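You operate a simulated robot arm through the tools that you are given. There is no shell and no other tool. Be economical: measure what you need, move in short steps, check, and stop when the job is done.

You run a simulated two-armed robot. Do the job below in one go: nothing can be reset, and whatever is moved stays where it is left.

JOB
Band the blue and the white hank and pack them in the small carton.
Fine: each with its middle on the binder's mark, two turns of the red crank, no more; the blue one lies there already.
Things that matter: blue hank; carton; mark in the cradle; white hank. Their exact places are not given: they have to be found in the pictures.

Only the result counts: the job must be done as asked and must still hold three seconds after the hand-in. Knocking over, shifting, dropping, spilling or breaking anything else fails it.

ROBOT AND FRAMES
Two 7-joint arms with two-finger parallel grippers on one trunk, on a base that drives. Base frame: it is fixed to the floor where the robot stands at the start and does not move with it; the origin is under the middle of the robot, x ahead of it, y to its left, z up. Readings come in mm, rad, newtons and seconds.
The left shoulder is at the start at [20, 170, 1428], the right one opposite. With the tool pointing down near the work surface each hand reaches from about 100 to 580 mm from the robot's upright axis, wherever it stands, measured 20 degrees to its own side. Places, roughly: blue hank (17x4x3 cm) [500, 200, 900]; carton [400, 400, 900]; mark in the cradle [500, 200, 900]; white hank (17x4x3 cm) [200, 200, 900]. Payload 3.8 kg a hand.
The TCP of each hand is the grasp point between the finger pads, 30 mm short of the fingertips. In the tool frame z runs along the fingers and y along their closing line. The gripper opens to 110 mm. The fingers are 20 mm wide and 10 mm thick; the gripper's body (48 by 112 mm) begins 55 mm behind the TCP.
Orientation is told as [roll, pitch, yaw] about the base's x, y, z axes, in that order, counted from this pose: with the fingers straight down and closing along the base's y, the tool's x points along the base's -x, its y along +y and its z along -z.

CONTROLS
- The arms move only by the tool apply_moves. It takes "left_commands", "right_commands" or both (then of equal length, played together; a hand with none holds still); each is a list of rows, each a list of 3 entries, a list of its own where there are three numbers: the turn, a rotation vector about the tool's x, y, z in degrees, then the shift along the tool's x, y, z in cm, then the closure, from 0 (fully open) to 1 (shut). In form: [[[rx, ry, rz], [x, y, z], hand], ...]. A call has 1 to 10 rows; each row is the pose to reach, as a shift and turn from the pose commanded when the call began, along the tool's axes at that moment. Each row takes 0.2 s and may step no farther than 50 mm and 0.15 rad from the row before; otherwise, or with a gripper value out of range, the whole call is refused. Where a pose cannot be reached the arm comes as near as it can. A force on the tool above 70 N (or 10 N above the force at the start of the call, whichever is more), or a blocked arm, ends the call early, and 0.2 s more pass. The fingers move at their own pace (about 72 mm/s each) and stop on an object; they squeeze with about 20 N. The grip force told is the motor's: it shows also when the fingers shut on nothing. Time passes only in rows, and 0.2 s behind the last, so rows that repeat a pose let the fingers close. The reply holds the time, the measured pose of the TCP, the force on the tool along the base axes, the opening and the grip force, in the units named above and with some noise, with the torque about the TCP (base axes, N m) and any sound that the robot's microphone picked up.
- Cameras (640 x 400 px; columns grow to the right, rows downward): "scene" is now at [89.4, 19.6, 1547.7]; the picture's right is [0.25, -0.97, 0.00], its down [-0.81, -0.21, -0.54] and it looks along [0.52, 0.14, -0.84] (base axes); focal length 292 px, centre (320, 200). "left" rides on the left gripper at [73, -17, -103] in its tool frame; the picture's right is [0.23, 0.97, 0.00], its down [-0.76, 0.18, -0.62] and it looks along [-0.61, 0.14, 0.78] (tool axes); focal length 222 px, centre (320, 200). "right" rides on the right gripper at [72, 17, -103] in its tool frame; the picture's right is [-0.23, 0.97, 0.00], its down [-0.76, -0.18, -0.62] and it looks along [-0.61, -0.14, 0.78] (tool axes); focal length 222 px, centre (320, 200).
- snapshot(camera): a new picture of that camera. No time passes.
- raise_lower(by): slides the trunk up (or, below 0, down) by that many mm; the arms and the scene camera ride with it, the base frame stays. It gives what a move gives, with no picture.
- base_move(legs): drives the robot by 1 to 6 legs, each [ahead, turn to the left] in mm and rad, along the robot's own axes; the way and the turn of a leg run together, so that a leg with both is an arc; at most 1500 mm and 3.142 rad a leg. The arms and the cameras ride along, it lands a little off, and it stops where it bumps. It gives what a move gives.
- pan_tilt(pan, tilt): turns the head with the scene camera to pan (to the left, within 1.396 rad either way) and tilt (down, from -0.506 to 1.204), counted from straight ahead of the robot. It gives what a move gives.
- probe_pixels(camera, pixels): for up to 12 pixels [column, row] of the newest picture of that camera ("zoom" is the newest enlarged one), the place [x, y, z] in the base frame of the surface seen there, good to about 3 mm. No time passes.
- zoom(camera, box): a new picture of the part [left, top, right, bottom] of that camera's present view, enlarged. No time passes.
- finish_job(): hands the job in; it is judged then, once.

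Keep the steps short. Do not move on a guess: measure, check each grasp and each placing, and mend mistakes. In all there are 80 turns and 70 pictures (those below and enlarged ones count). Leave the grippers open and the arms clear of the work at the hand-in unless told otherwise, and finish with a single line.

The tools are called after "Emit:" as name(argument=value, ...) on one line, values as JSON. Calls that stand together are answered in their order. apply_moves: Moves the arms, as the interface text tells. Its arguments: {"type":"object","properties":{"left_commands":{"type":"array","items":{"type":"array"}},"right_commands":{"type":"array","items":{"type":"array"}}},"required":[]} The other tools are called the same way: raise_lower (by) slides the trunk up or down; base_move (legs) drives the base; pan_tilt (pan, tilt) turns the head that bears the scene camera; snapshot (camera) takes a picture; probe_pixels (camera, pixels) gives the place of the surface under pixels of a picture; zoom (camera, box) takes an enlarged picture of a part of a camera's view; finish_job () hands the job in.

At the start:

```text
time_s: 0.0
left_tcp_pos: [423.1, 401.5, 1189.0]
left_orientation: [0.0, 0.001, 0.0]
left_force: [-0.5, -0.3, 0.1]
left_torque: [0.02, 0.0, -0.01]
left_gripper_width: 109.8
left_grip_force: 0.1
right_tcp_pos: [418.5, -48.5, 1192.3]
right_orientation: [0.001, -0.001, -0.001]
right_force: [0.0, -0.1, 0.1]
right_torque: [-0.01, 0.0, 0.02]
right_gripper_width: 110.0
right_grip_force: 0.1
trunk travel left (down, up): [-525.0, 45.0]
robot x, y, heading: [0.3, -1.2, -0.001]
head pan, tilt: [0.253, 1.0]
```

scene: 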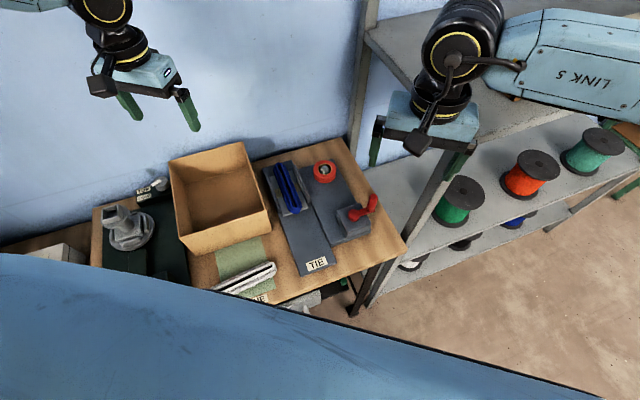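
right: 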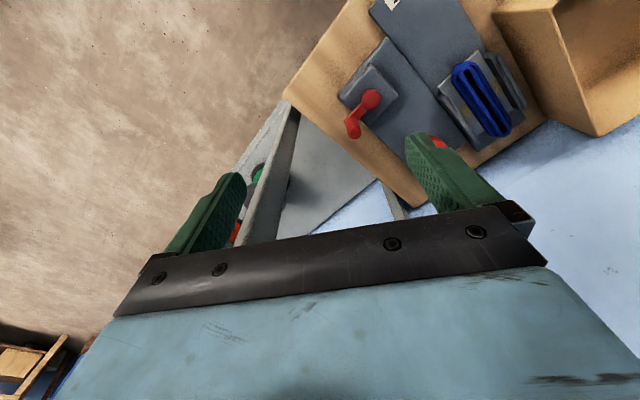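
left: 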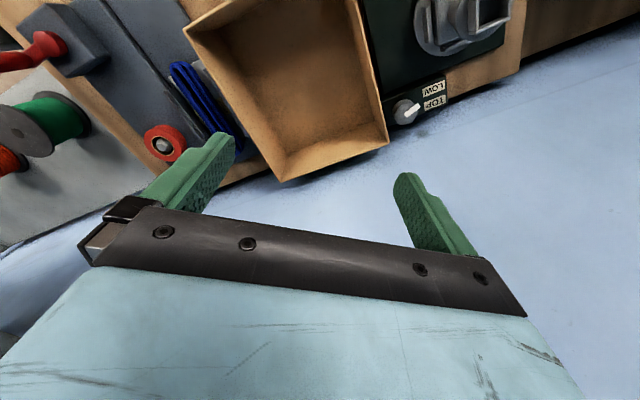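

I see the binder with the blue hank in its cradle (around 287,187), the red crank (362,210), the carton (215,195) and the white hank (245,280). I'll enlarge the bench for details.

Emit:
zoom(camera="scene", box=[240, 130, 420, 310])

Emit:
zoom(camera="right", box=[330, 0, 560, 150])

```text
2.22 times, centred on (330, 220) of scene
```

zoom: 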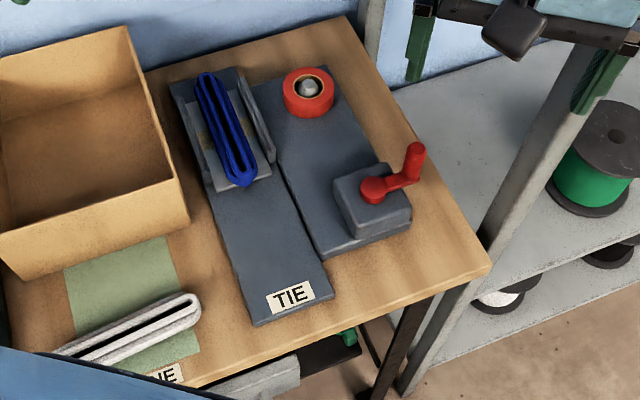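

```text
2.67 times, centred on (445, 75) of right
```

zoom: 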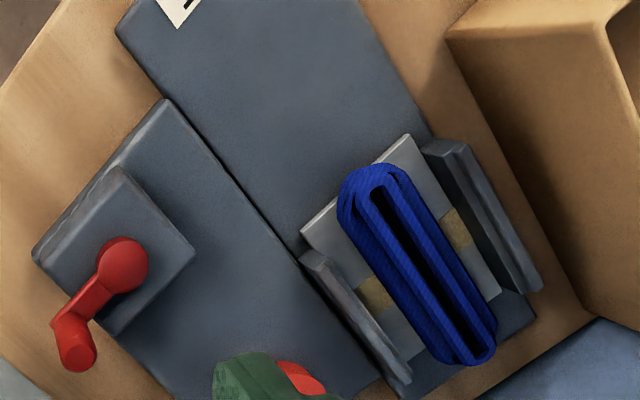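

I now probe the crank, cradle, hanks, carton and mark.

Emit:
probe_pixels(camera="zoom", pixels=[[375, 293], [457, 228], [345, 200], [380, 175], [455, 360], [490, 345], [122, 262], [78, 355], [100, 290], [340, 260], [400, 375], [525, 285]])

Emit:
zoom(camera="scene", box=[90, 120, 300, 310])

```text
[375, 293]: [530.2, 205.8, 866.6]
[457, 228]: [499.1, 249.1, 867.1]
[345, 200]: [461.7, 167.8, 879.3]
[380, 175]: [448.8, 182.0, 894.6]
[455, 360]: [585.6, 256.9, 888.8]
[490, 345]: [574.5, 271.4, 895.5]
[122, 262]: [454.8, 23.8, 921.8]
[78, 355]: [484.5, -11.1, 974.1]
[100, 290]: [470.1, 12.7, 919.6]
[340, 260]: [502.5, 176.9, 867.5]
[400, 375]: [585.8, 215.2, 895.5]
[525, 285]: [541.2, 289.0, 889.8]
```

```text
2.11 times, centred on (195, 215) of scene
```

zoom: 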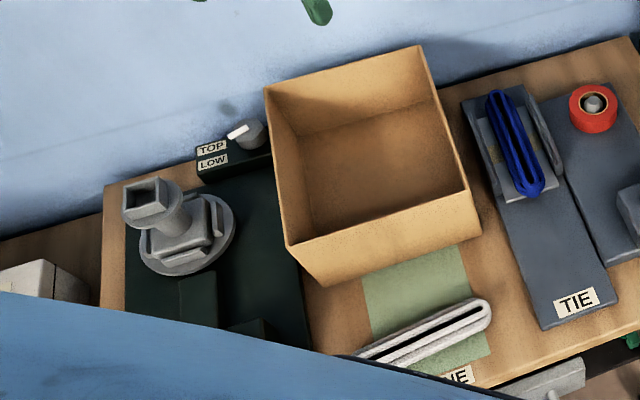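

Now the carton and the white hank.

Emit:
probe_pixels(camera="zoom", pixels=[[268, 88], [420, 48], [478, 200], [290, 240], [335, 225], [440, 180], [405, 105], [310, 150], [370, 350], [475, 300], [485, 318], [400, 300]])

Emit:
pan_tilt(pan=0.6, tilt=1.2)

Emit:
snapshot(camera="scene")

```text
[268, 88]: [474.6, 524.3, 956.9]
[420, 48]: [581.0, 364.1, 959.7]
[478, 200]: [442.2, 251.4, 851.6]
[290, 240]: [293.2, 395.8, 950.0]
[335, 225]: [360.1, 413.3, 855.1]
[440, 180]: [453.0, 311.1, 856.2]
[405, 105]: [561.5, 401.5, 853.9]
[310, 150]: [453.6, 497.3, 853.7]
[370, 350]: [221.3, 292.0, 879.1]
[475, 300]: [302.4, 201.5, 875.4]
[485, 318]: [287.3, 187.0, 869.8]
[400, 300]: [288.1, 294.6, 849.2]
```

```text
time_s: 0.8
left_tcp_pos: [423.4, 402.2, 1187.5]
left_orientation: [-0.001, 0.0, 0.003]
left_force: [-0.3, 0.4, 0.5]
left_torque: [0.03, -0.01, 0.0]
left_gripper_width: 109.7
left_grip_force: 0.0
right_tcp_pos: [418.7, -49.2, 1193.1]
right_orientation: [0.001, -0.001, -0.003]
right_force: [0.4, -0.3, 0.5]
right_torque: [-0.01, 0.0, -0.01]
right_gripper_width: 110.2
right_grip_force: 0.0
trunk travel left (down, up): [-525.0, 45.0]
robot x, y, heading: [-0.6, 0.1, -0.003]
head pan, tilt: [0.6, 1.201]
```

```text
63 pictures are left
```

scene: 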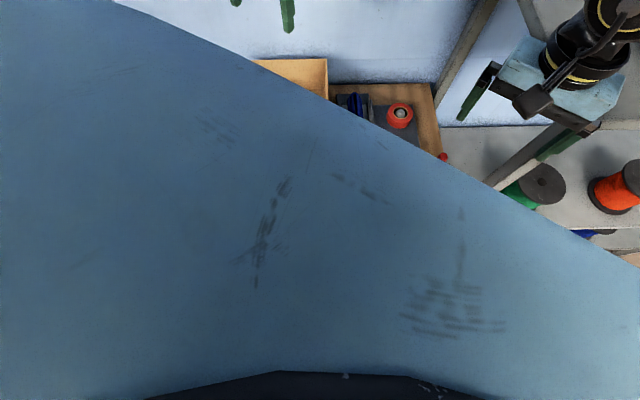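

The head view is blocked by the left arm; I return the head and take a tight view of the cradle and crank.

Emit:
pan_tilt(pan=0.2, tilt=0.95)

Emit:
snapshot(camera="scene")

```text
time_s: 1.7
left_tcp_pos: [423.9, 401.3, 1188.4]
left_orientation: [0.0, 0.001, 0.002]
left_force: [-0.2, -0.9, 0.5]
left_torque: [0.01, -0.01, -0.01]
left_gripper_width: 110.0
left_grip_force: 0.0
right_tcp_pos: [417.7, -47.9, 1193.8]
right_orientation: [0.002, -0.002, 0.0]
right_force: [0.6, 0.1, -0.3]
right_torque: [0.02, 0.01, 0.04]
right_gripper_width: 109.9
right_grip_force: 0.1
trunk travel left (down, up): [-525.0, 45.0]
robot x, y, heading: [1.8, -1.8, -0.0]
head pan, tilt: [0.201, 0.949]
```

```text
62 pictures are left
```

scene: 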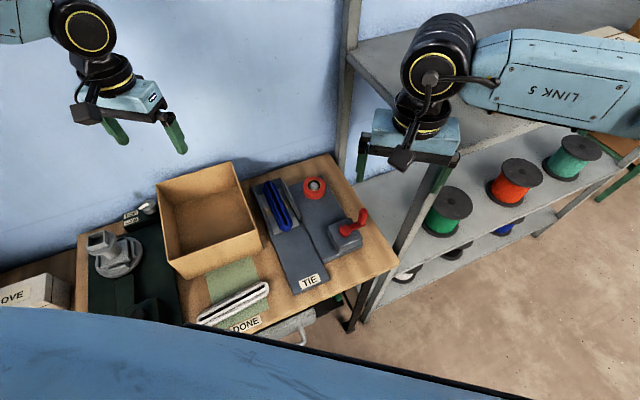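

Emit:
zoom(camera="scene", box=[180, 250, 300, 335])

Emit:
zoom(camera="scene", box=[245, 165, 385, 255])

```text
4.71 times, centred on (240, 292) of scene
```

zoom: 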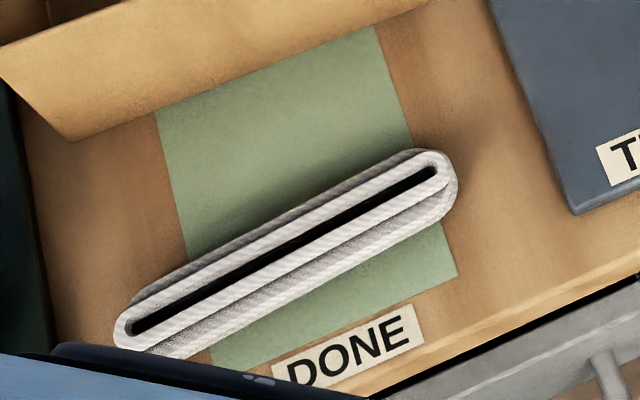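

```text
4.44 times, centred on (315, 210) of scene
```

zoom: 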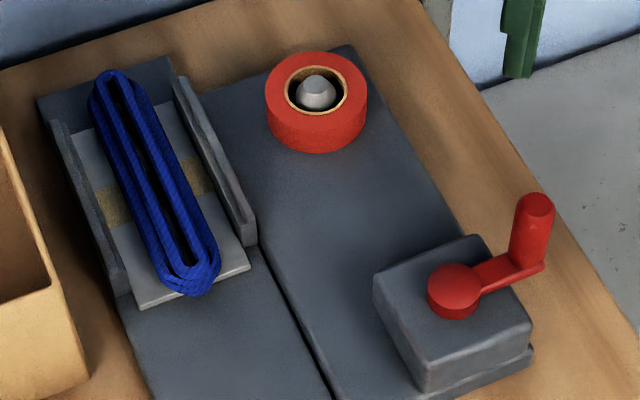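

Emit:
probe_pixels(camera="zoom", pixels=[[104, 192], [108, 222], [188, 162], [203, 194], [105, 75], [195, 285], [92, 108], [216, 255], [452, 275], [535, 203], [515, 270], [535, 245]])

Emit:
zoom(camera="scene", box=[180, 250, 300, 335])

Emit:
probe_pixels(camera="zoom", pixels=[[120, 345], [122, 318], [420, 155], [450, 205], [250, 262], [290, 260], [290, 285], [300, 180], [375, 30], [160, 110], [455, 275], [575, 210]])

```text
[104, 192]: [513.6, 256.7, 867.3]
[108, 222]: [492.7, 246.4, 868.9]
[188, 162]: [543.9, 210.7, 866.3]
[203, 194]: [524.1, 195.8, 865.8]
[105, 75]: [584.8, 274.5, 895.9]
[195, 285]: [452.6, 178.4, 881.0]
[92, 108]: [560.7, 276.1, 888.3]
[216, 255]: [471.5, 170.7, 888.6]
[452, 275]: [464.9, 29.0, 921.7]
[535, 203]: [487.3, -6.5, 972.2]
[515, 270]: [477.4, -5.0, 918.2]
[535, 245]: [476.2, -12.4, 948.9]
```

```text
4.71 times, centred on (240, 292) of scene
```

zoom: 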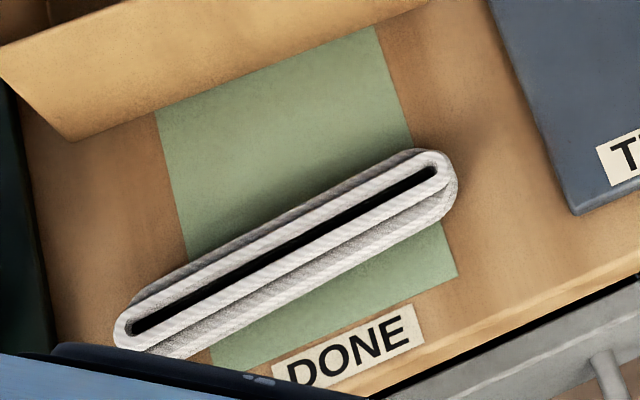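

```text
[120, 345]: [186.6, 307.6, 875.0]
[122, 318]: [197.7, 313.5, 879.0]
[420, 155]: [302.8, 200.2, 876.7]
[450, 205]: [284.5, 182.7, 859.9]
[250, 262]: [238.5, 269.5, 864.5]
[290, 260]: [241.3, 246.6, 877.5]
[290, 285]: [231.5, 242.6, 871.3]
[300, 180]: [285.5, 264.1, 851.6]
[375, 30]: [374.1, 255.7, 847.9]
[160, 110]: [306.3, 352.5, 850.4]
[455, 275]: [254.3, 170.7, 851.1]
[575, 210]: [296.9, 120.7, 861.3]
```

The blue hank's middle (about u=555.6 on the cradle axis) matches the mark (556). The crank position needs a sharper measurement, so I bring the right hand lower and somewhat back to look with its camera.

Emit:
apply_moves(right_commands=[[[0, 0, 0], [2.2, 1.2, 3.8], 0], [[0, 0, 0], [4.5, 2.5, 7.5], 0], [[0, 0, 0], [6.8, 3.8, 11.3], 0], [[0, 0, 0], [6.8, 3.8, 11.3], 0]])

Emit:
snapshot(camera="right")

```text
time_s: 2.7
left_tcp_pos: [423.6, 403.2, 1188.7]
left_orientation: [-0.001, -0.001, 0.001]
left_force: [-0.2, -0.2, -0.7]
left_torque: [-0.01, 0.04, 0.02]
left_gripper_width: 110.0
left_grip_force: 0.0
right_tcp_pos: [351.0, -11.1, 1079.4]
right_orientation: [0.001, 0.0, -0.003]
right_force: [-0.5, 0.0, -0.2]
right_torque: [0.01, 0.0, 0.0]
right_gripper_width: 110.3
right_grip_force: 0.1
trunk travel left (down, up): [-525.0, 45.0]
robot x, y, heading: [-0.2, -1.8, -0.001]
head pan, tilt: [0.201, 0.949]
```

```text
58 pictures are left
```

right: 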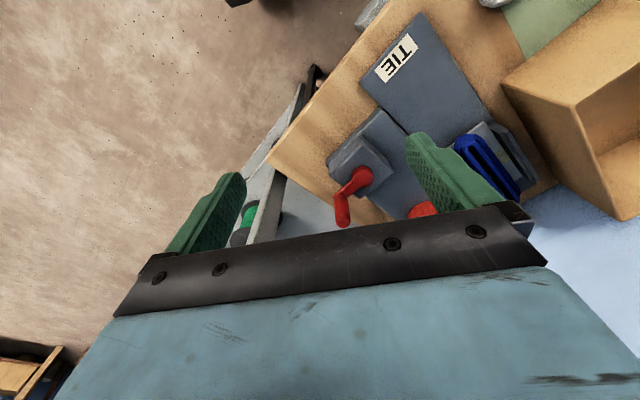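

Emit:
zoom(camera="right", box=[300, 110, 420, 240])

```text
3.08 times, centred on (360, 175) of right
```

zoom: 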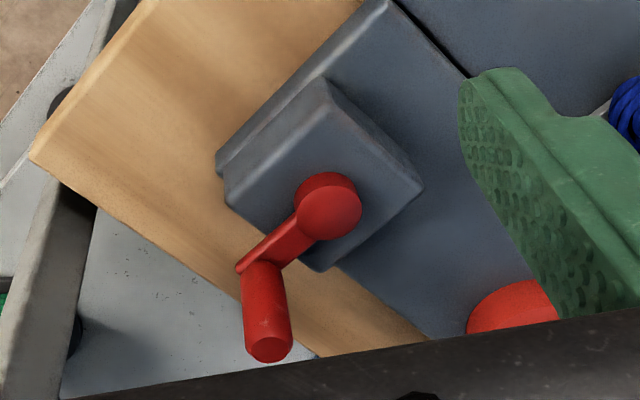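

Emit:
probe_pixels(camera="zoom", pixels=[[330, 213], [302, 215], [359, 210], [330, 186], [330, 236], [269, 349], [253, 350], [285, 348], [269, 342], [255, 290], [262, 320], [285, 238]])

```text
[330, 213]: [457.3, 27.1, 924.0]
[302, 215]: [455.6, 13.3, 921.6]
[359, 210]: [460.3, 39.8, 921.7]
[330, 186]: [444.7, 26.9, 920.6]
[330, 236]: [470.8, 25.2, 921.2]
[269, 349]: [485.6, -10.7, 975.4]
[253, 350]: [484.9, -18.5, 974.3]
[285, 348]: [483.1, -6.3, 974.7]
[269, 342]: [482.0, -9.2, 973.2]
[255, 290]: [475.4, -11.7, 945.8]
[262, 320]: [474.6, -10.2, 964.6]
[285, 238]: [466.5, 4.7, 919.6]
```

Hub centre ≈ (457.8, 26.3), knob centre ≈ (484, −11), top 974; radius ≈ 45.6. I move over the knob, then down around it still open.

Emit:
apply_moves(right_commands=[[[0, 0, 0], [-4.5, 0, 0], 0], [[0, 0, 0], [-9, 0, 0], 0], [[0, 0, 0], [-13.3, 0, 0], 0], [[0, 0, 0], [-13.3, 0, 4], 0], [[0, 0, 0], [-13.3, 0, 7], 0], [[0, 0, 0], [-13.3, 0, 7], 0]])

Emit:
snapshot(camera="right")

Emit:
zoom(camera="scene", box=[245, 140, 465, 280])

```text
time_s: 4.1
left_tcp_pos: [422.8, 402.9, 1188.7]
left_orientation: [-0.002, 0.0, 0.002]
left_force: [0.3, 0.2, 0.9]
left_torque: [-0.02, 0.02, 0.0]
left_gripper_width: 110.0
left_grip_force: 0.0
right_tcp_pos: [484.2, -10.9, 1010.5]
right_orientation: [0.0, 0.001, -0.001]
right_force: [-0.6, 0.7, -0.3]
right_torque: [-0.02, 0.0, -0.01]
right_gripper_width: 109.8
right_grip_force: 0.0
trunk travel left (down, up): [-525.0, 45.0]
robot x, y, heading: [0.6, -1.8, -0.001]
head pan, tilt: [0.201, 0.949]
```

```text
56 pictures are left
```

right: 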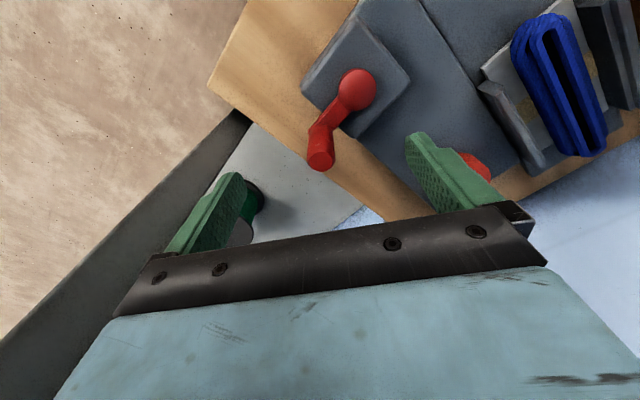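

```text
2.86 times, centred on (355, 210) of scene
```

zoom: 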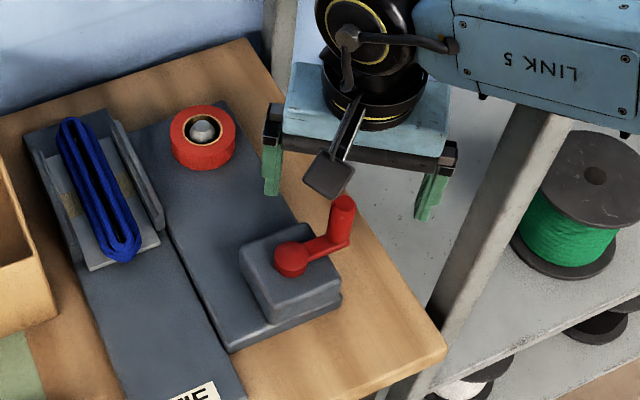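

The knob is on the tool axis (320,165). Descend to z≈958 and close.

Emit:
apply_moves(right_commands=[[[0, 0, 0], [0, 0, 2.8], 0], [[0, 0, 0], [0, 0, 5.2], 0], [[0, 0, 0], [0, 0, 5.2], 0.5], [[0, 0, 0], [0, 0, 5.2], 1], [[0, 0, 0], [0, 0, 5.2], 1], [[0, 0, 0], [0, 0, 5.2], 1], [[0, 0, 0], [0, 0, 5.2], 1]])

Emit:
zoom(camera="scene", box=[245, 140, 465, 280])

```text
time_s: 5.7
left_tcp_pos: [424.3, 401.3, 1188.2]
left_orientation: [-0.001, -0.002, 0.001]
left_force: [-0.1, -0.3, 0.1]
left_torque: [0.02, 0.02, -0.01]
left_gripper_width: 110.0
left_grip_force: 0.0
right_tcp_pos: [483.2, -10.9, 959.1]
right_orientation: [0.0, 0.001, 0.001]
right_force: [-0.7, 3.6, -2.3]
right_torque: [-0.77, -0.01, 0.0]
right_gripper_width: 20.5
right_grip_force: 45.0
trunk travel left (down, up): [-525.0, 45.0]
robot x, y, heading: [1.5, 1.2, 0.0]
head pan, tilt: [0.201, 0.949]
```

```text
2.86 times, centred on (355, 210) of scene
```

zoom: 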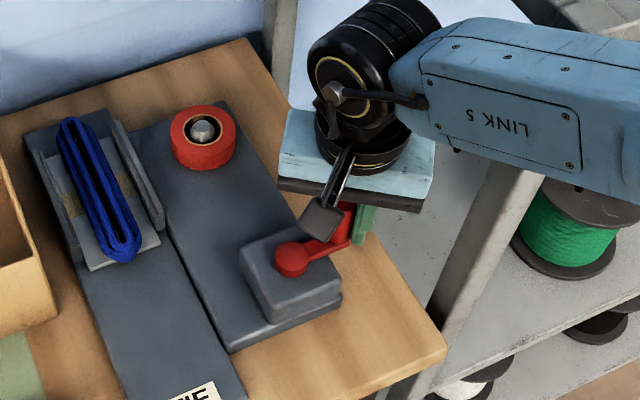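

Gripped (20.5 mm). I try the first 30° clockwise, in small steps, and read forces and sounds.

Emit:
apply_moves(right_commands=[[[0, 0, 0], [0.73, -0.33, 0], 1], [[0, 0, 0], [1.48, -0.6, 0], 1], [[0, 0, 0], [2.21, -0.79, 0], 1], [[0, 0, 0], [2.21, -0.79, 0], 1]])

Emit:
zoom(camera="scene", box=[245, 140, 465, 280])

```text
time_s: 6.7
left_tcp_pos: [424.6, 403.5, 1187.8]
left_orientation: [0.0, 0.001, 0.002]
left_force: [0.0, -0.7, 0.0]
left_torque: [0.03, 0.02, -0.02]
left_gripper_width: 110.1
left_grip_force: 0.0
right_tcp_pos: [463.2, -17.6, 958.3]
right_orientation: [0.001, -0.002, -0.002]
right_force: [10.3, 6.6, -2.8]
right_torque: [-0.21, -0.99, -0.47]
right_gripper_width: 20.1
right_grip_force: 45.4
trunk travel left (down, up): [-525.0, 45.0]
robot x, y, heading: [4.5, -0.5, -0.002]
head pan, tilt: [0.201, 0.949]
```

```text
2.86 times, centred on (355, 210) of scene
```

zoom: 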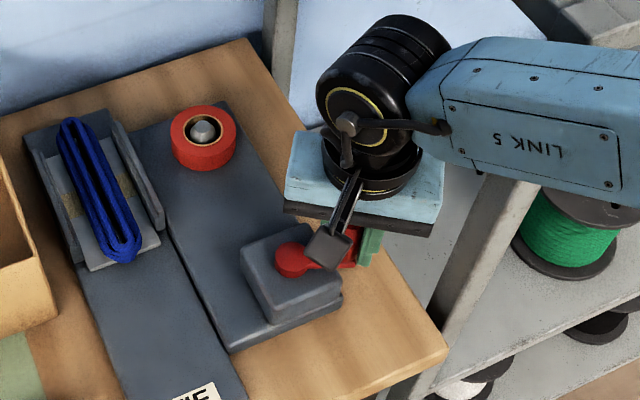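

It turns, resisting with ~10 N. Continue clockwise to −210°.

Emit:
apply_moves(right_commands=[[[0, 0, 0], [1.18, 0.06, 0], 1], [[0, 0, 0], [2.31, 0.42, 0], 1], [[0, 0, 0], [3.3, 1.08, 0], 1], [[0, 0, 0], [4.1, 1.94, 0], 1], [[0, 0, 0], [4.89, 4.15, 0], 1], [[0, 0, 0], [4.47, 6.46, 0], 1], [[0, 0, 0], [2.95, 8.25, 0], 1], [[0, 0, 0], [0.74, 9.04, 0], 1], [[0, 0, 0], [0.74, 9.04, 0], 1]])

Emit:
zoom(camera="scene", box=[245, 140, 465, 280])

```text
time_s: 8.7
left_tcp_pos: [424.6, 400.3, 1188.2]
left_orientation: [0.002, 0.0, 0.0]
left_force: [0.2, -1.1, 1.2]
left_torque: [0.01, 0.02, 0.0]
left_gripper_width: 109.8
left_grip_force: 0.0
right_tcp_pos: [456.0, 69.3, 958.2]
right_orientation: [0.001, -0.001, 0.0]
right_force: [0.0, -0.8, 0.4]
right_torque: [0.0, 0.02, 0.0]
right_gripper_width: 0.0
right_grip_force: 37.4
trunk travel left (down, up): [-525.0, 45.0]
robot x, y, heading: [0.7, -0.5, 0.005]
head pan, tilt: [0.201, 0.949]
```

```text
2.86 times, centred on (355, 210) of scene
```

zoom: 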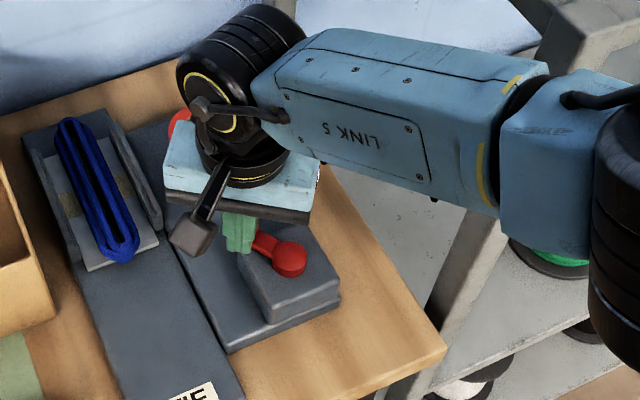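

The knob slipped out of the fingers (width 0). I lift straight up and find where the crank now stands.

Emit:
apply_moves(right_commands=[[[0, 0, 0], [0, 0, -4], 1], [[0, 0, 0], [0, 0, -8], 1], [[0, 0, 0], [0, 0, -8], 0]])

Emit:
zoom(camera="right", box=[220, 40, 440, 200])

```text
time_s: 9.5
left_tcp_pos: [424.0, 403.9, 1186.6]
left_orientation: [-0.001, -0.001, 0.001]
left_force: [-0.8, 0.8, -0.2]
left_torque: [-0.02, -0.02, 0.04]
left_gripper_width: 109.6
left_grip_force: 0.0
right_tcp_pos: [454.0, 72.9, 1040.1]
right_orientation: [0.0, 0.001, -0.001]
right_force: [0.1, -1.5, -0.4]
right_torque: [0.0, 0.02, -0.03]
right_gripper_width: 52.9
right_grip_force: 0.0
trunk travel left (down, up): [-525.0, 45.0]
robot x, y, heading: [-0.7, -2.8, 0.0]
head pan, tilt: [0.201, 0.949]
```

```text
2.50 times, centred on (330, 120) of right
```

zoom: 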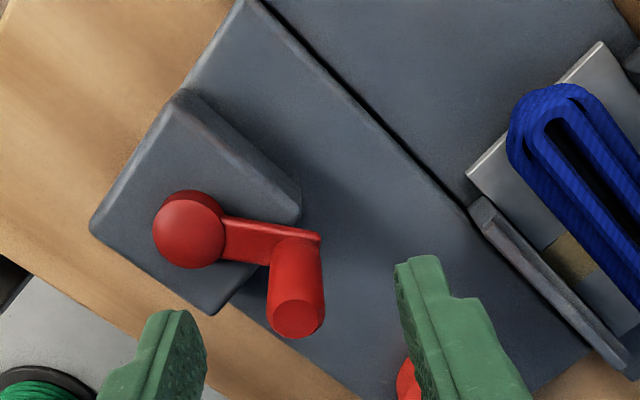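

Emit:
probe_pixels(camera="zoom", pixels=[[297, 315], [280, 315], [314, 315], [297, 335], [190, 235], [158, 235], [222, 235], [188, 265], [297, 255], [280, 265], [310, 265], [245, 240]])

```text
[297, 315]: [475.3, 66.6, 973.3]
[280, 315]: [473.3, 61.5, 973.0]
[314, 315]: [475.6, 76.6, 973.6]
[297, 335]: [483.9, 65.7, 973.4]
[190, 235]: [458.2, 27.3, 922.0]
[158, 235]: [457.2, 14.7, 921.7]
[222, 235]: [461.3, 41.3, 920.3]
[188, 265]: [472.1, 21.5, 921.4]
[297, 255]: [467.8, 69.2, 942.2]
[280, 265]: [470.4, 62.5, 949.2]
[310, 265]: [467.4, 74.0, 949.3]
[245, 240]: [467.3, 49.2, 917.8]
```

The crank stands at about 66°, i.e. 238.5° of clockwise turning so far (from −55.4°). Knob centre ≈ (476.5, 68). I regrip it and will turn more slowly.

Emit:
apply_moves(right_commands=[[[0, 0, 0], [-2.15, -0.3, 0], 0], [[0, 0, 0], [-2.15, -0.3, 2.5], 0], [[0, 0, 0], [-2.15, -0.3, 5.5], 0], [[0, 0, 0], [-2.15, -0.3, 8.4], 0], [[0, 0, 0], [-2.15, -0.3, 8.4], 0.6], [[0, 0, 0], [-2.15, -0.3, 8.4], 1], [[0, 0, 0], [-2.15, -0.3, 8.4], 1], [[0, 0, 0], [-2.15, -0.3, 8.4], 1], [[0, 0, 0], [-2.15, -0.3, 8.4], 1]])

Emit:
zoom(camera="right", box=[220, 40, 440, 200])

```text
time_s: 11.5
left_tcp_pos: [424.6, 401.2, 1189.7]
left_orientation: [0.002, 0.001, 0.001]
left_force: [0.4, 0.1, 1.0]
left_torque: [0.0, 0.01, -0.01]
left_gripper_width: 109.9
left_grip_force: 0.1
right_tcp_pos: [475.7, 67.0, 953.1]
right_orientation: [0.002, -0.001, -0.001]
right_force: [-2.4, -5.4, -2.8]
right_torque: [0.18, -0.3, -0.05]
right_gripper_width: 20.4
right_grip_force: 44.9
trunk travel left (down, up): [-525.0, 45.0]
robot x, y, heading: [-2.0, -0.5, 0.0]
head pan, tilt: [0.201, 0.949]
```

```text
2.50 times, centred on (330, 120) of right
```

zoom: 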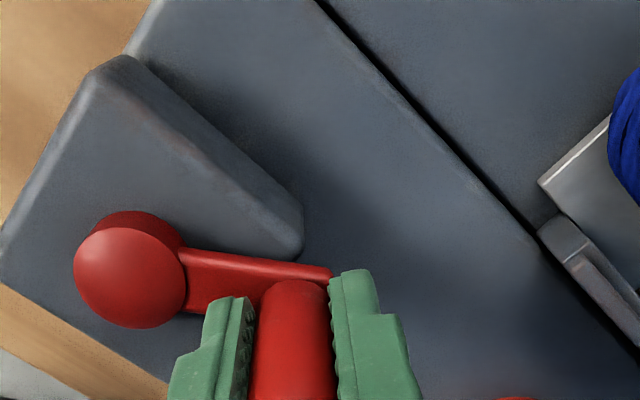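

Held firmly at the knob. Turn clockwise in 15° steps from 66° to −69°.

Emit:
apply_moves(right_commands=[[[0, 0, 0], [-1.0, -0.62, 0], 1], [[0, 0, 0], [-1.82, -1.47, 0], 1], [[0, 0, 0], [-2.38, -2.51, 0], 1], [[0, 0, 0], [-2.66, -3.66, 0], 1], [[0, 0, 0], [-2.62, -4.84, 0], 1], [[0, 0, 0], [-2.29, -5.97, 0], 1], [[0, 0, 0], [-1.67, -6.97, 0], 1], [[0, 0, 0], [-0.82, -7.79, 0], 1], [[0, 0, 0], [0.22, -8.35, 0], 1], [[0, 0, 0], [0.22, -8.35, 0], 1]])

Emit:
zoom(camera="right", box=[220, 40, 440, 200])

```text
time_s: 13.7
left_tcp_pos: [422.3, 400.9, 1188.0]
left_orientation: [0.0, -0.003, -0.001]
left_force: [-0.2, 0.4, -0.4]
left_torque: [0.0, -0.02, -0.03]
left_gripper_width: 109.9
left_grip_force: 0.0
right_tcp_pos: [471.7, -15.7, 955.1]
right_orientation: [-0.001, 0.0, -0.002]
right_force: [-3.3, 0.4, 12.9]
right_torque: [0.89, -0.07, 0.14]
right_gripper_width: 20.2
right_grip_force: 45.3
right hand out of reach, approached as far as the arm can: row 2, 3
trunk travel left (down, up): [-525.0, 45.0]
robot x, y, heading: [-0.4, 0.5, -0.0]
head pan, tilt: [0.201, 0.949]
```

```text
2.50 times, centred on (330, 120) of right
```

zoom: 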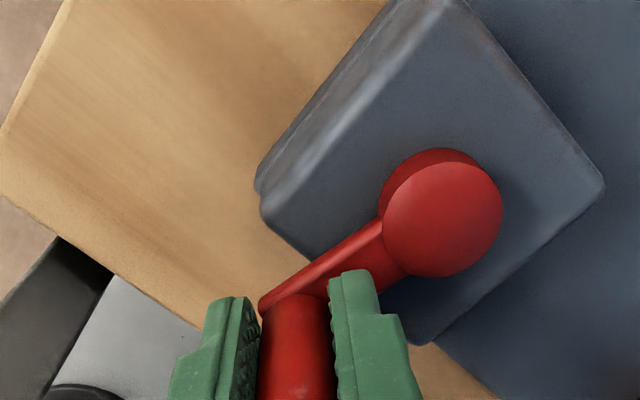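

Smooth; the crank follows (now −69°, 373.5° done). Continue to −204°.

Emit:
apply_moves(right_commands=[[[0, 0, 0], [1.15, -0.28, -0.1], 1], [[0, 0, 0], [2.33, -0.24, -0.1], 1], [[0, 0, 0], [3.46, 0.09, -0.1], 1], [[0, 0, 0], [4.46, 0.71, -0.1], 1], [[0, 0, 0], [5.28, 1.56, -0.1], 1], [[0, 0, 0], [5.84, 2.6, -0.1], 1], [[0, 0, 0], [6.12, 3.75, -0.1], 1], [[0, 0, 0], [6.08, 4.93, -0.1], 1], [[0, 0, 0], [5.75, 6.06, -0.1], 1], [[0, 0, 0], [5.75, 6.06, -0.1], 1]])

Emit:
zoom(camera="right", box=[220, 40, 440, 200])

```text
time_s: 15.9
left_tcp_pos: [418.7, 405.8, 1189.3]
left_orientation: [-0.001, -0.005, 0.002]
left_force: [0.0, 0.4, 0.1]
left_torque: [-0.01, -0.01, 0.02]
left_gripper_width: 110.0
left_grip_force: 0.1
right_tcp_pos: [399.3, 56.5, 955.6]
right_orientation: [0.015, 0.021, 0.012]
right_force: [-55.1, 21.5, -10.5]
right_torque: [-0.19, -0.74, -0.4]
right_gripper_width: 0.1
right_grip_force: 37.8
trunk travel left (down, up): [-525.0, 45.0]
robot x, y, heading: [-2.1, 1.9, -0.001]
head pan, tilt: [0.201, 0.949]
```

```text
2.50 times, centred on (330, 120) of right
```

zoom: 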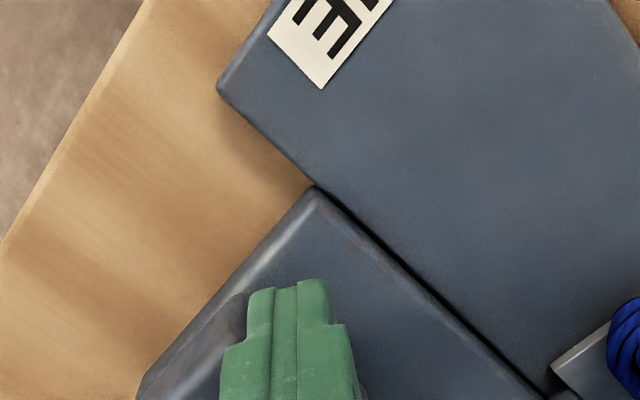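

The knob slipped again and the shut fingers now press on it from outside (−55 N in x). I back off radially, then lift and look.

Emit:
apply_moves(right_commands=[[[0, 0, 0], [2.0, 0.8, 0], 1], [[0, 0, 0], [3.5, 1.5, 0], 1], [[0, 0, 0], [3.5, 1.5, -4.5], 1], [[0, 0, 0], [2.0, 1.5, -9], 1], [[0, 0, 0], [-1.0, 1.5, -9], 0.3]])

Emit:
zoom(camera="right", box=[220, 40, 440, 200])

```text
time_s: 17.1
left_tcp_pos: [423.8, 401.5, 1190.2]
left_orientation: [0.0, -0.001, 0.001]
left_force: [0.1, 0.2, 0.6]
left_torque: [0.01, -0.02, 0.0]
left_gripper_width: 110.0
left_grip_force: 0.0
right_tcp_pos: [427.2, 61.5, 1044.2]
right_orientation: [0.001, -0.002, -0.002]
right_force: [0.6, 0.1, -1.1]
right_torque: [0.0, 0.04, -0.01]
right_gripper_width: 53.3
right_grip_force: 0.0
trunk travel left (down, up): [-525.0, 45.0]
robot x, y, heading: [-0.2, 0.4, 0.001]
head pan, tilt: [0.201, 0.949]
```

```text
2.50 times, centred on (330, 120) of right
```

zoom: 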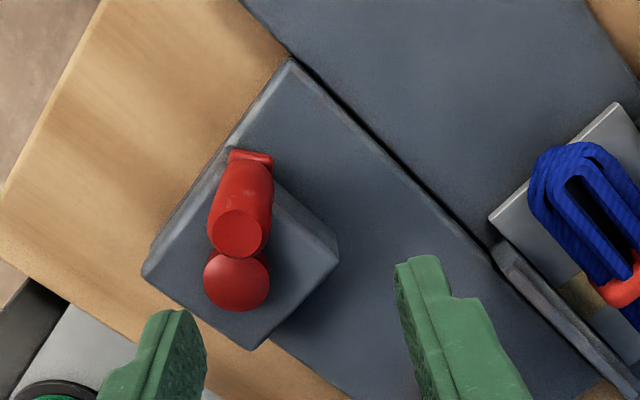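

A red band now shows on the blue hank. Measure the crank.

Emit:
probe_pixels(camera="zoom", pixels=[[238, 233], [218, 233], [258, 233], [238, 215], [238, 252], [237, 283], [205, 285], [270, 283], [237, 308], [243, 175], [225, 185], [268, 185]])

Emit:
zoom(camera="scene", box=[245, 140, 405, 260])

```text
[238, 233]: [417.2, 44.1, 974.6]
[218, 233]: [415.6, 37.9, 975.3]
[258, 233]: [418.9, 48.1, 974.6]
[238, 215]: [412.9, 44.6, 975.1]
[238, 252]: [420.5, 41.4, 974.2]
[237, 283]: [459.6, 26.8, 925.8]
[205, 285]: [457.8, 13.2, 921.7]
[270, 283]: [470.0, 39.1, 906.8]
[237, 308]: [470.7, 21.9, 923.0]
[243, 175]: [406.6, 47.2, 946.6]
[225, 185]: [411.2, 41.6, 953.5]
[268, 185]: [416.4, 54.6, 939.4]
```

```text
3.33 times, centred on (325, 200) of scene
```

zoom: 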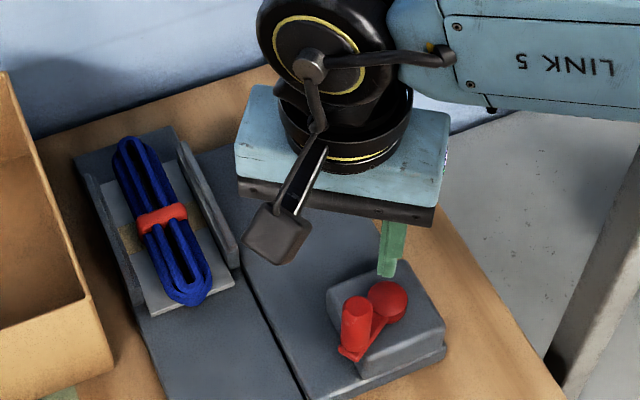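

Crank at 156.9° → 507.6° turned; 212.4° remain. The slip comes when pushing across the finger pads, so for the next arc I turn the gripper yaw −60° (tool +60° about z) above the knob.

Emit:
apply_moves(right_commands=[[[0, 0, 7.5], [0.2, -0.3, 0], 0], [[0, 0, 15], [0.4, -0.6, 0], 0], [[0, 0, 22.5], [0.6, -0.9, 0], 0], [[0, 0, 30], [0.8, -1.2, 0], 0], [[0, 0, 37.5], [1.0, -1.55, 0], 0], [[0, 0, 45], [1.0, -1.55, 0], 0], [[0, 0, 52.5], [1.0, -1.55, 0], 0], [[0, 0, 60], [1.0, -1.55, 0], 0], [[0, 0, 60], [1.0, -1.55, 0], 0]])

Emit:
snapshot(camera="right")

```text
time_s: 19.1
left_tcp_pos: [424.4, 402.6, 1187.6]
left_orientation: [0.001, 0.001, 0.001]
left_force: [-0.2, 0.7, 0.6]
left_torque: [-0.02, -0.04, -0.02]
left_gripper_width: 109.8
left_grip_force: 0.1
right_tcp_pos: [415.7, 43.7, 1044.4]
right_orientation: [0.001, 0.0, -1.052]
right_force: [0.3, -0.6, -0.1]
right_torque: [0.04, 0.0, 0.03]
right_gripper_width: 110.0
right_grip_force: 0.0
trunk travel left (down, up): [-525.0, 45.0]
robot x, y, heading: [-2.2, -4.4, -0.001]
head pan, tilt: [0.201, 0.949]
```

```text
45 pictures are left
```

right: 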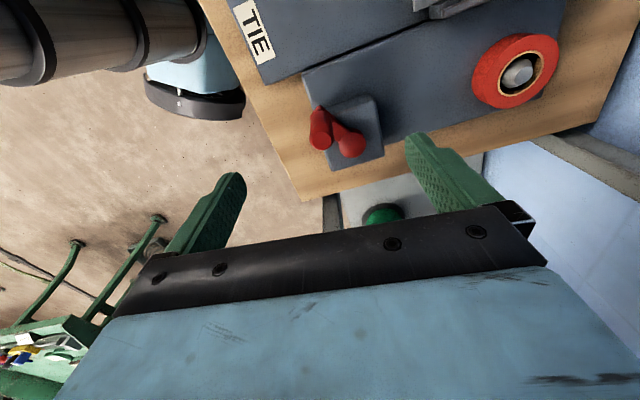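

Emit:
apply_moves(right_commands=[[[0, 0, 0], [0, 0, 3], 0], [[0, 0, 0], [0, 0, 6], 0], [[0, 0, 0], [0, 0, 8.8], 0], [[0, 0, 0], [0, 0, 8.8], 0.6], [[0, 0, 0], [0, 0, 8.8], 1], [[0, 0, 0], [0, 0, 8.8], 1], [[0, 0, 0], [0, 0, 8.8], 1], [[0, 0, 0], [0, 0, 8.8], 1]])

Emit:
zoom(camera="right", box=[220, 40, 440, 200])

```text
time_s: 20.9
left_tcp_pos: [424.7, 402.1, 1188.5]
left_orientation: [0.0, 0.001, 0.001]
left_force: [0.2, 0.0, 0.1]
left_torque: [0.01, -0.01, 0.04]
left_gripper_width: 109.9
left_grip_force: 0.0
right_tcp_pos: [415.1, 44.0, 956.7]
right_orientation: [0.0, -0.001, -1.049]
right_force: [1.1, 0.5, -1.1]
right_torque: [-0.24, -0.19, 0.04]
right_gripper_width: 20.1
right_grip_force: 44.8
trunk travel left (down, up): [-525.0, 45.0]
robot x, y, heading: [0.9, 3.0, -0.001]
head pan, tilt: [0.201, 0.949]
```

```text
2.50 times, centred on (330, 120) of right
```

zoom: 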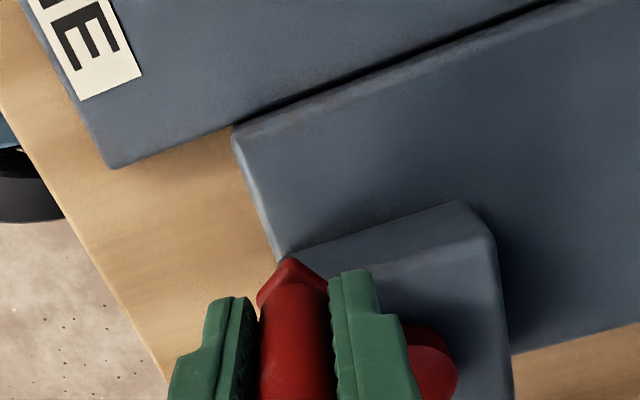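

Gripped (20.1). Turn from 157° to 67° with the pads facing the motion.

Emit:
apply_moves(right_commands=[[[0, 0, 0], [0.58, 1.02, 0], 1], [[0, 0, 0], [0.87, 2.15, 0], 1], [[0, 0, 0], [0.86, 3.33, 0], 1], [[0, 0, 0], [0.55, 4.46, 0], 1], [[0, 0, 0], [-0.05, 5.48, 0], 1], [[0, 0, 0], [-0.89, 6.3, 0], 1], [[0, 0, 0], [-0.89, 6.3, 0], 1]])

Emit:
zoom(camera="right", box=[220, 40, 440, 200])

```text
time_s: 22.5
left_tcp_pos: [422.5, 402.0, 1188.2]
left_orientation: [0.001, -0.002, 0.002]
left_force: [0.3, -0.6, 1.1]
left_torque: [0.03, -0.01, 0.02]
left_gripper_width: 109.9
left_grip_force: 0.1
right_tcp_pos: [474.8, 69.1, 958.1]
right_orientation: [-0.001, -0.001, -1.048]
right_force: [-5.4, -0.5, -0.3]
right_torque: [0.12, 1.52, -0.18]
right_gripper_width: 20.6
right_grip_force: 45.4
trunk travel left (down, up): [-525.0, 45.0]
robot x, y, heading: [-0.5, -3.8, 0.001]
head pan, tilt: [0.201, 0.949]
```

```text
2.50 times, centred on (330, 120) of right
```

zoom: 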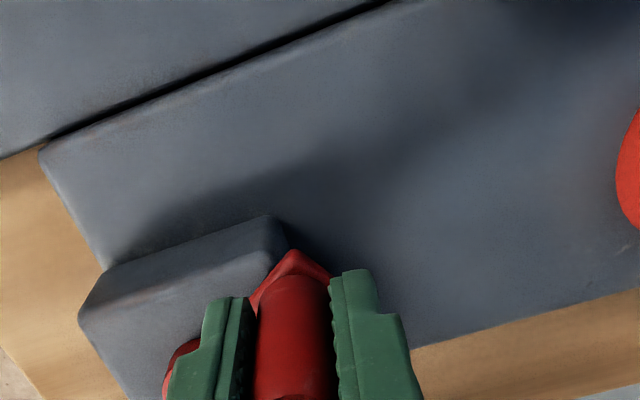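

Held; crank ≈67°. I open, rotate the gripper back to yaw 0 around the knob, and close again.

Emit:
apply_moves(right_commands=[[[0, 0, 0], [0, 0, 0], 0], [[0, 0, 0], [0, 0, 0], 0], [[0, 0, -8], [0, 0, 0], 0], [[0, 0, -16], [0, 0, 0], 0], [[0, 0, -24], [0, 0, 0], 0], [[0, 0, -32], [0, 0, 0], 0], [[0, 0, -40], [0, 0, 0], 0], [[0, 0, -48], [0, 0, 0], 0], [[0, 0, -56], [0, 0, 0], 0], [[0, 0, -60], [0, 0, 0], 0]])

Emit:
apply_moves(right_commands=[[[0, 0, 0], [0, 0, 0], 0.6], [[0, 0, 0], [0, 0, 0], 1], [[0, 0, 0], [0, 0, 0], 1], [[0, 0, 0], [0, 0, 0], 1], [[0, 0, 0], [0, 0, 0], 1]])

Emit:
zoom(camera="right", box=[220, 40, 440, 200])

```text
time_s: 24.7
left_tcp_pos: [424.5, 401.4, 1188.4]
left_orientation: [0.001, 0.001, 0.001]
left_force: [0.6, 0.8, -0.5]
left_torque: [0.02, 0.0, 0.0]
left_gripper_width: 110.0
left_grip_force: 0.2
right_tcp_pos: [475.5, 69.8, 958.8]
right_orientation: [0.001, 0.0, 0.001]
right_force: [0.5, 0.0, 0.2]
right_torque: [-0.01, -0.01, 0.02]
right_gripper_width: 109.8
right_grip_force: 0.0
trunk travel left (down, up): [-525.0, 45.0]
robot x, y, heading: [4.4, 1.8, 0.001]
head pan, tilt: [0.201, 0.949]
```

```text
time_s: 25.9
left_tcp_pos: [423.8, 401.5, 1187.6]
left_orientation: [0.002, 0.001, 0.002]
left_force: [-0.1, -0.1, -0.5]
left_torque: [0.01, -0.01, -0.01]
left_gripper_width: 110.0
left_grip_force: 0.0
right_tcp_pos: [475.9, 67.3, 957.6]
right_orientation: [0.0, 0.0, -0.002]
right_force: [-2.2, -4.7, -1.3]
right_torque: [0.06, -0.03, 0.01]
right_gripper_width: 20.0
right_grip_force: 44.6
trunk travel left (down, up): [-525.0, 45.0]
robot x, y, heading: [1.3, 0.5, 0.007]
head pan, tilt: [0.201, 0.949]
```

```text
2.50 times, centred on (330, 120) of right
```

zoom: 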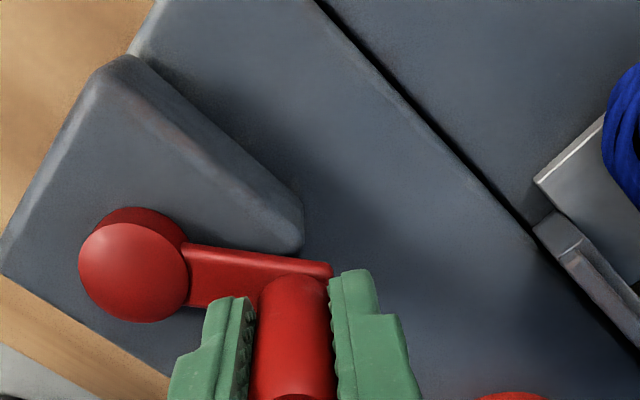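

Turn the last arc 67° → −55° and check.

Emit:
apply_moves(right_commands=[[[0, 0, 0], [-1.01, -0.59, 0], 1], [[0, 0, 0], [-1.83, -1.43, 0], 1], [[0, 0, 0], [-2.41, -2.45, 0], 1], [[0, 0, 0], [-2.71, -3.59, 0], 1], [[0, 0, 0], [-2.7, -4.77, 0], 1], [[0, 0, 0], [-2.38, -5.9, 0], 1], [[0, 0, 0], [-1.79, -6.91, 0], 1], [[0, 0, 0], [-1.13, -7.59, 0], 1], [[0, 0, 0], [-0.8, -7.9, 0], 1], [[0, 0, 0], [-0.8, -7.9, 0], 1]])

Emit:
apply_moves(right_commands=[[[0, 0, 0], [0, 0, 0], 0], [[0, 0, 0], [0, 0, 0], 0], [[0, 0, 0], [0, 0, 0], 0], [[0, 0, 0], [0, 0, -4.5], 0], [[0, 0, 0], [0, 0, -9], 0], [[0, 0, 0], [0, 0, -9], 0]])

Emit:
zoom(camera="right", box=[220, 40, 440, 200])

```text
time_s: 28.1
left_tcp_pos: [422.8, 403.7, 1186.9]
left_orientation: [0.001, -0.001, 0.002]
left_force: [0.0, 0.9, -0.2]
left_torque: [0.0, 0.03, -0.01]
left_gripper_width: 110.0
left_grip_force: 0.1
right_tcp_pos: [482.3, -8.6, 958.7]
right_orientation: [0.0, 0.0, 0.001]
right_force: [2.1, 10.0, -2.5]
right_torque: [-0.55, -0.09, -0.27]
right_gripper_width: 20.6
right_grip_force: 44.9
trunk travel left (down, up): [-525.0, 45.0]
robot x, y, heading: [-0.7, -2.7, -0.003]
head pan, tilt: [0.201, 0.949]
```

```text
time_s: 29.5
left_tcp_pos: [424.5, 402.5, 1188.8]
left_orientation: [-0.002, 0.0, 0.002]
left_force: [-0.6, 0.0, -0.2]
left_torque: [0.0, -0.02, 0.0]
left_gripper_width: 110.1
left_grip_force: 0.1
right_tcp_pos: [483.0, -10.4, 1048.3]
right_orientation: [0.0, 0.0, -0.001]
right_force: [-0.5, -1.2, -0.6]
right_torque: [0.02, 0.0, -0.02]
right_gripper_width: 109.9
right_grip_force: 0.0
trunk travel left (down, up): [-525.0, 45.0]
robot x, y, heading: [-0.4, 0.1, 0.002]
head pan, tilt: [0.201, 0.949]
```

```text
2.50 times, centred on (330, 120) of right
```

zoom: 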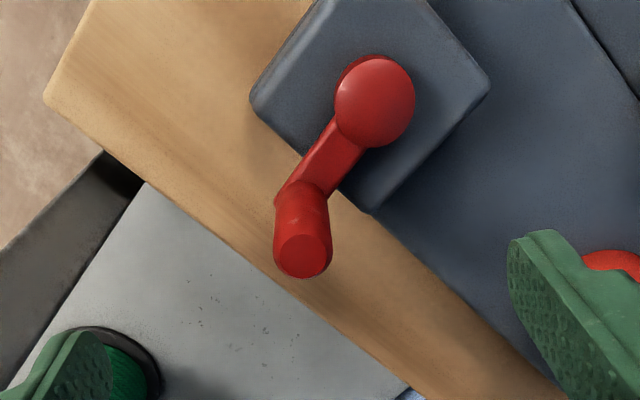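

Emit:
probe_pixels(camera="zoom", pixels=[[305, 257], [285, 257], [324, 257], [305, 240], [305, 273], [382, 95], [350, 97], [412, 95], [303, 225], [380, 120], [320, 180], [340, 155]])

Emit:
zoom(camera="scene", box=[245, 160, 325, 240])

```text
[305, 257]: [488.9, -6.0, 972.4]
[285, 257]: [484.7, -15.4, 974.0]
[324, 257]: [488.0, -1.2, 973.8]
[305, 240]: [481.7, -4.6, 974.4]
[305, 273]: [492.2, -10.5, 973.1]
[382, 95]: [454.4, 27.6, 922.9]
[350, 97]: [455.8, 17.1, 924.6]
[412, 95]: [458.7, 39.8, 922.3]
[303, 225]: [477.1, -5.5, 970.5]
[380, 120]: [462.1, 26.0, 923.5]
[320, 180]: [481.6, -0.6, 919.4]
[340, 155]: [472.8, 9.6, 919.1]
```

```text
5.00 times, centred on (285, 200) of scene
```

zoom: 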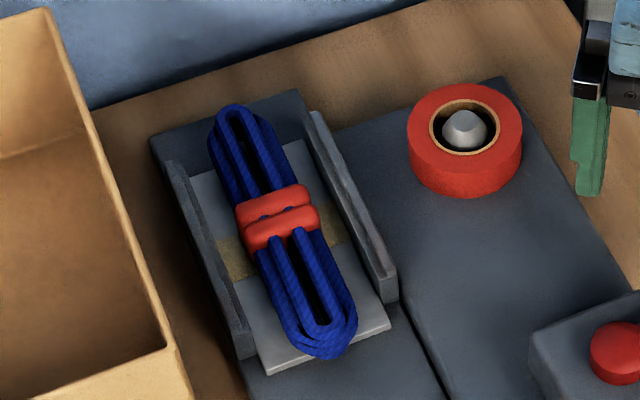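

Two bands are on the blue hank, crank back near its start. Now the right hand withdraws while the left goes above the blue hank with yaw 35° (its fingers closing across the hank).

Emit:
apply_moves(left_commands=[[[0, 0, -6], [-1.5, -2.9, 2], 0], [[0, 0, -12], [-3.1, -5.8, 4], 0], [[0, 0, -18], [-4.7, -8.8, 6], 0], [[0, 0, -24], [-6.2, -11.7, 9], 0], [[0, 0, -30], [-7.8, -14.6, 12], 0], [[0, 0, -35], [-9.35, -17.5, 14], 0], [[0, 0, -35], [-9.35, -17.5, 14], 0]], right_commands=[[[0, 0, 0], [1.1, -1.5, -2.5], 0], [[0, 0, 0], [2.2, -3, -5], 0], [[0, 0, 0], [3.3, -4.5, -7.5], 0], [[0, 0, 0], [4.4, -6, -10], 0], [[0, 0, 0], [5.5, -7.5, -12.5], 0], [[0, 0, 0], [6.5, -9, -14.5], 0], [[0, 0, 0], [6.5, -9, -14.5], 0]])

Emit:
snapshot(camera="left")

```text
time_s: 31.1
left_tcp_pos: [459.4, 272.8, 1122.4]
left_orientation: [-0.005, 0.0, 0.612]
left_force: [-0.6, -0.6, -0.2]
left_torque: [0.0, 0.0, -0.04]
left_gripper_width: 110.2
left_grip_force: 0.1
left hand out of reach, approached as far as the arm can: row 4, 5, 6, 7
right_tcp_pos: [417.2, -99.0, 1193.3]
right_orientation: [-0.001, 0.001, -0.002]
right_force: [0.0, 0.5, -0.1]
right_torque: [-0.02, 0.03, 0.02]
right_gripper_width: 110.1
right_grip_force: 0.0
trunk travel left (down, up): [-525.0, 45.0]
robot x, y, heading: [4.4, 0.1, 0.001]
head pan, tilt: [0.201, 0.949]
```

```text
39 pictures are left
```

left: 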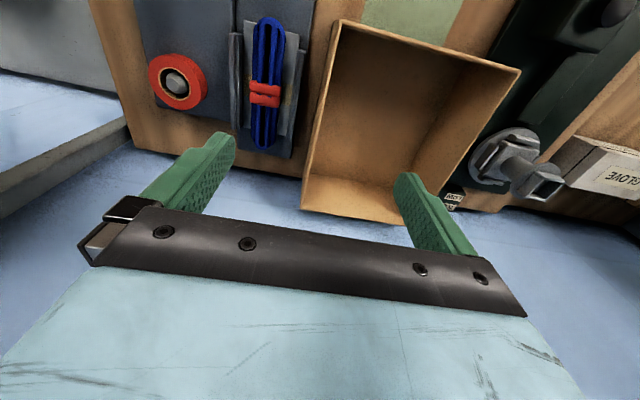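

The left arm cannot reach out there at this trunk height (stopped at 459,273). I lower the trunk by 80 mm (the fingertips stay above the carton rim) and try again, going down too.

Emit:
raise_lower(by=-80)

```text
time_s: 32.3
left_tcp_pos: [459.8, 271.9, 1041.9]
left_orientation: [0.002, -0.002, 0.614]
left_force: [0.3, 0.1, -0.2]
left_torque: [0.02, 0.05, 0.03]
left_gripper_width: 109.9
left_grip_force: 0.0
right_tcp_pos: [418.3, -98.6, 1112.0]
right_orientation: [0.0, 0.0, -0.003]
right_force: [-0.2, -0.2, -0.2]
right_torque: [0.0, 0.0, 0.0]
right_gripper_width: 109.8
right_grip_force: 0.1
trunk travel left (down, up): [-445.0, 125.0]
robot x, y, heading: [-2.6, 2.1, -0.002]
head pan, tilt: [0.201, 0.949]
```

Emit:
apply_moves(left_commands=[[[0, 0, 0], [0, 0, 0], 0], [[0, 0, 0], [0, 0, -0.5], 0]])

```text
time_s: 32.9
left_tcp_pos: [459.4, 270.9, 1047.6]
left_orientation: [0.0, -0.003, 0.612]
left_force: [0.1, 0.4, -0.7]
left_torque: [-0.03, 0.01, -0.03]
left_gripper_width: 110.0
left_grip_force: 0.1
right_tcp_pos: [418.2, -99.7, 1112.8]
right_orientation: [0.0, 0.0, -0.001]
right_force: [-0.2, 0.6, -0.2]
right_torque: [-0.01, 0.0, -0.01]
right_gripper_width: 109.7
right_grip_force: 0.1
trunk travel left (down, up): [-445.0, 125.0]
robot x, y, heading: [-2.2, -1.7, -0.0]
head pan, tilt: [0.201, 0.949]
```

Emit:
apply_moves(left_commands=[[[0, 0, 0], [-0.75, -2.3, 1.2], 0], [[0, 0, 0], [-1.5, -4.6, 2.4], 0], [[0, 0, 0], [-2.25, -6.9, 3.7], 0], [[0, 0, 0], [-2.25, -6.9, 3.7], 0]])

Emit:
snapshot(camera="left")

```text
time_s: 33.9
left_tcp_pos: [470.3, 262.9, 1058.4]
left_orientation: [-0.001, -0.002, 0.61]
left_force: [-1.1, -0.9, 0.5]
left_torque: [0.01, -0.02, -0.01]
left_gripper_width: 109.8
left_grip_force: 0.0
left hand out of reach, approached as far as the arm can: row 1, 2, 3, 4
right_tcp_pos: [418.2, -99.1, 1112.0]
right_orientation: [0.0, 0.001, -0.003]
right_force: [-0.8, 0.4, 0.4]
right_torque: [0.01, -0.01, 0.0]
right_gripper_width: 109.9
right_grip_force: 0.0
trunk travel left (down, up): [-445.0, 125.0]
robot x, y, heading: [-0.5, -0.8, -0.002]
head pan, tilt: [0.201, 0.949]
```

```text
38 pictures are left
```

left: 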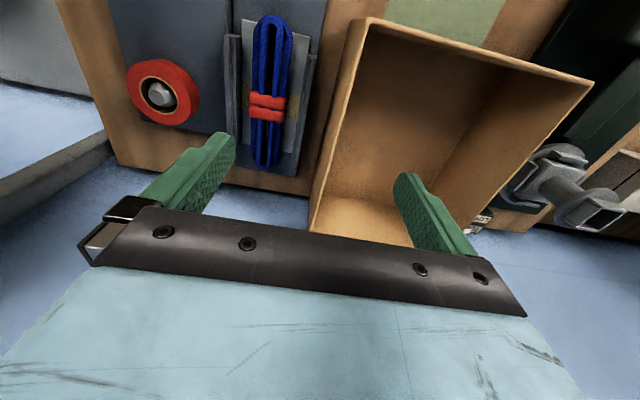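

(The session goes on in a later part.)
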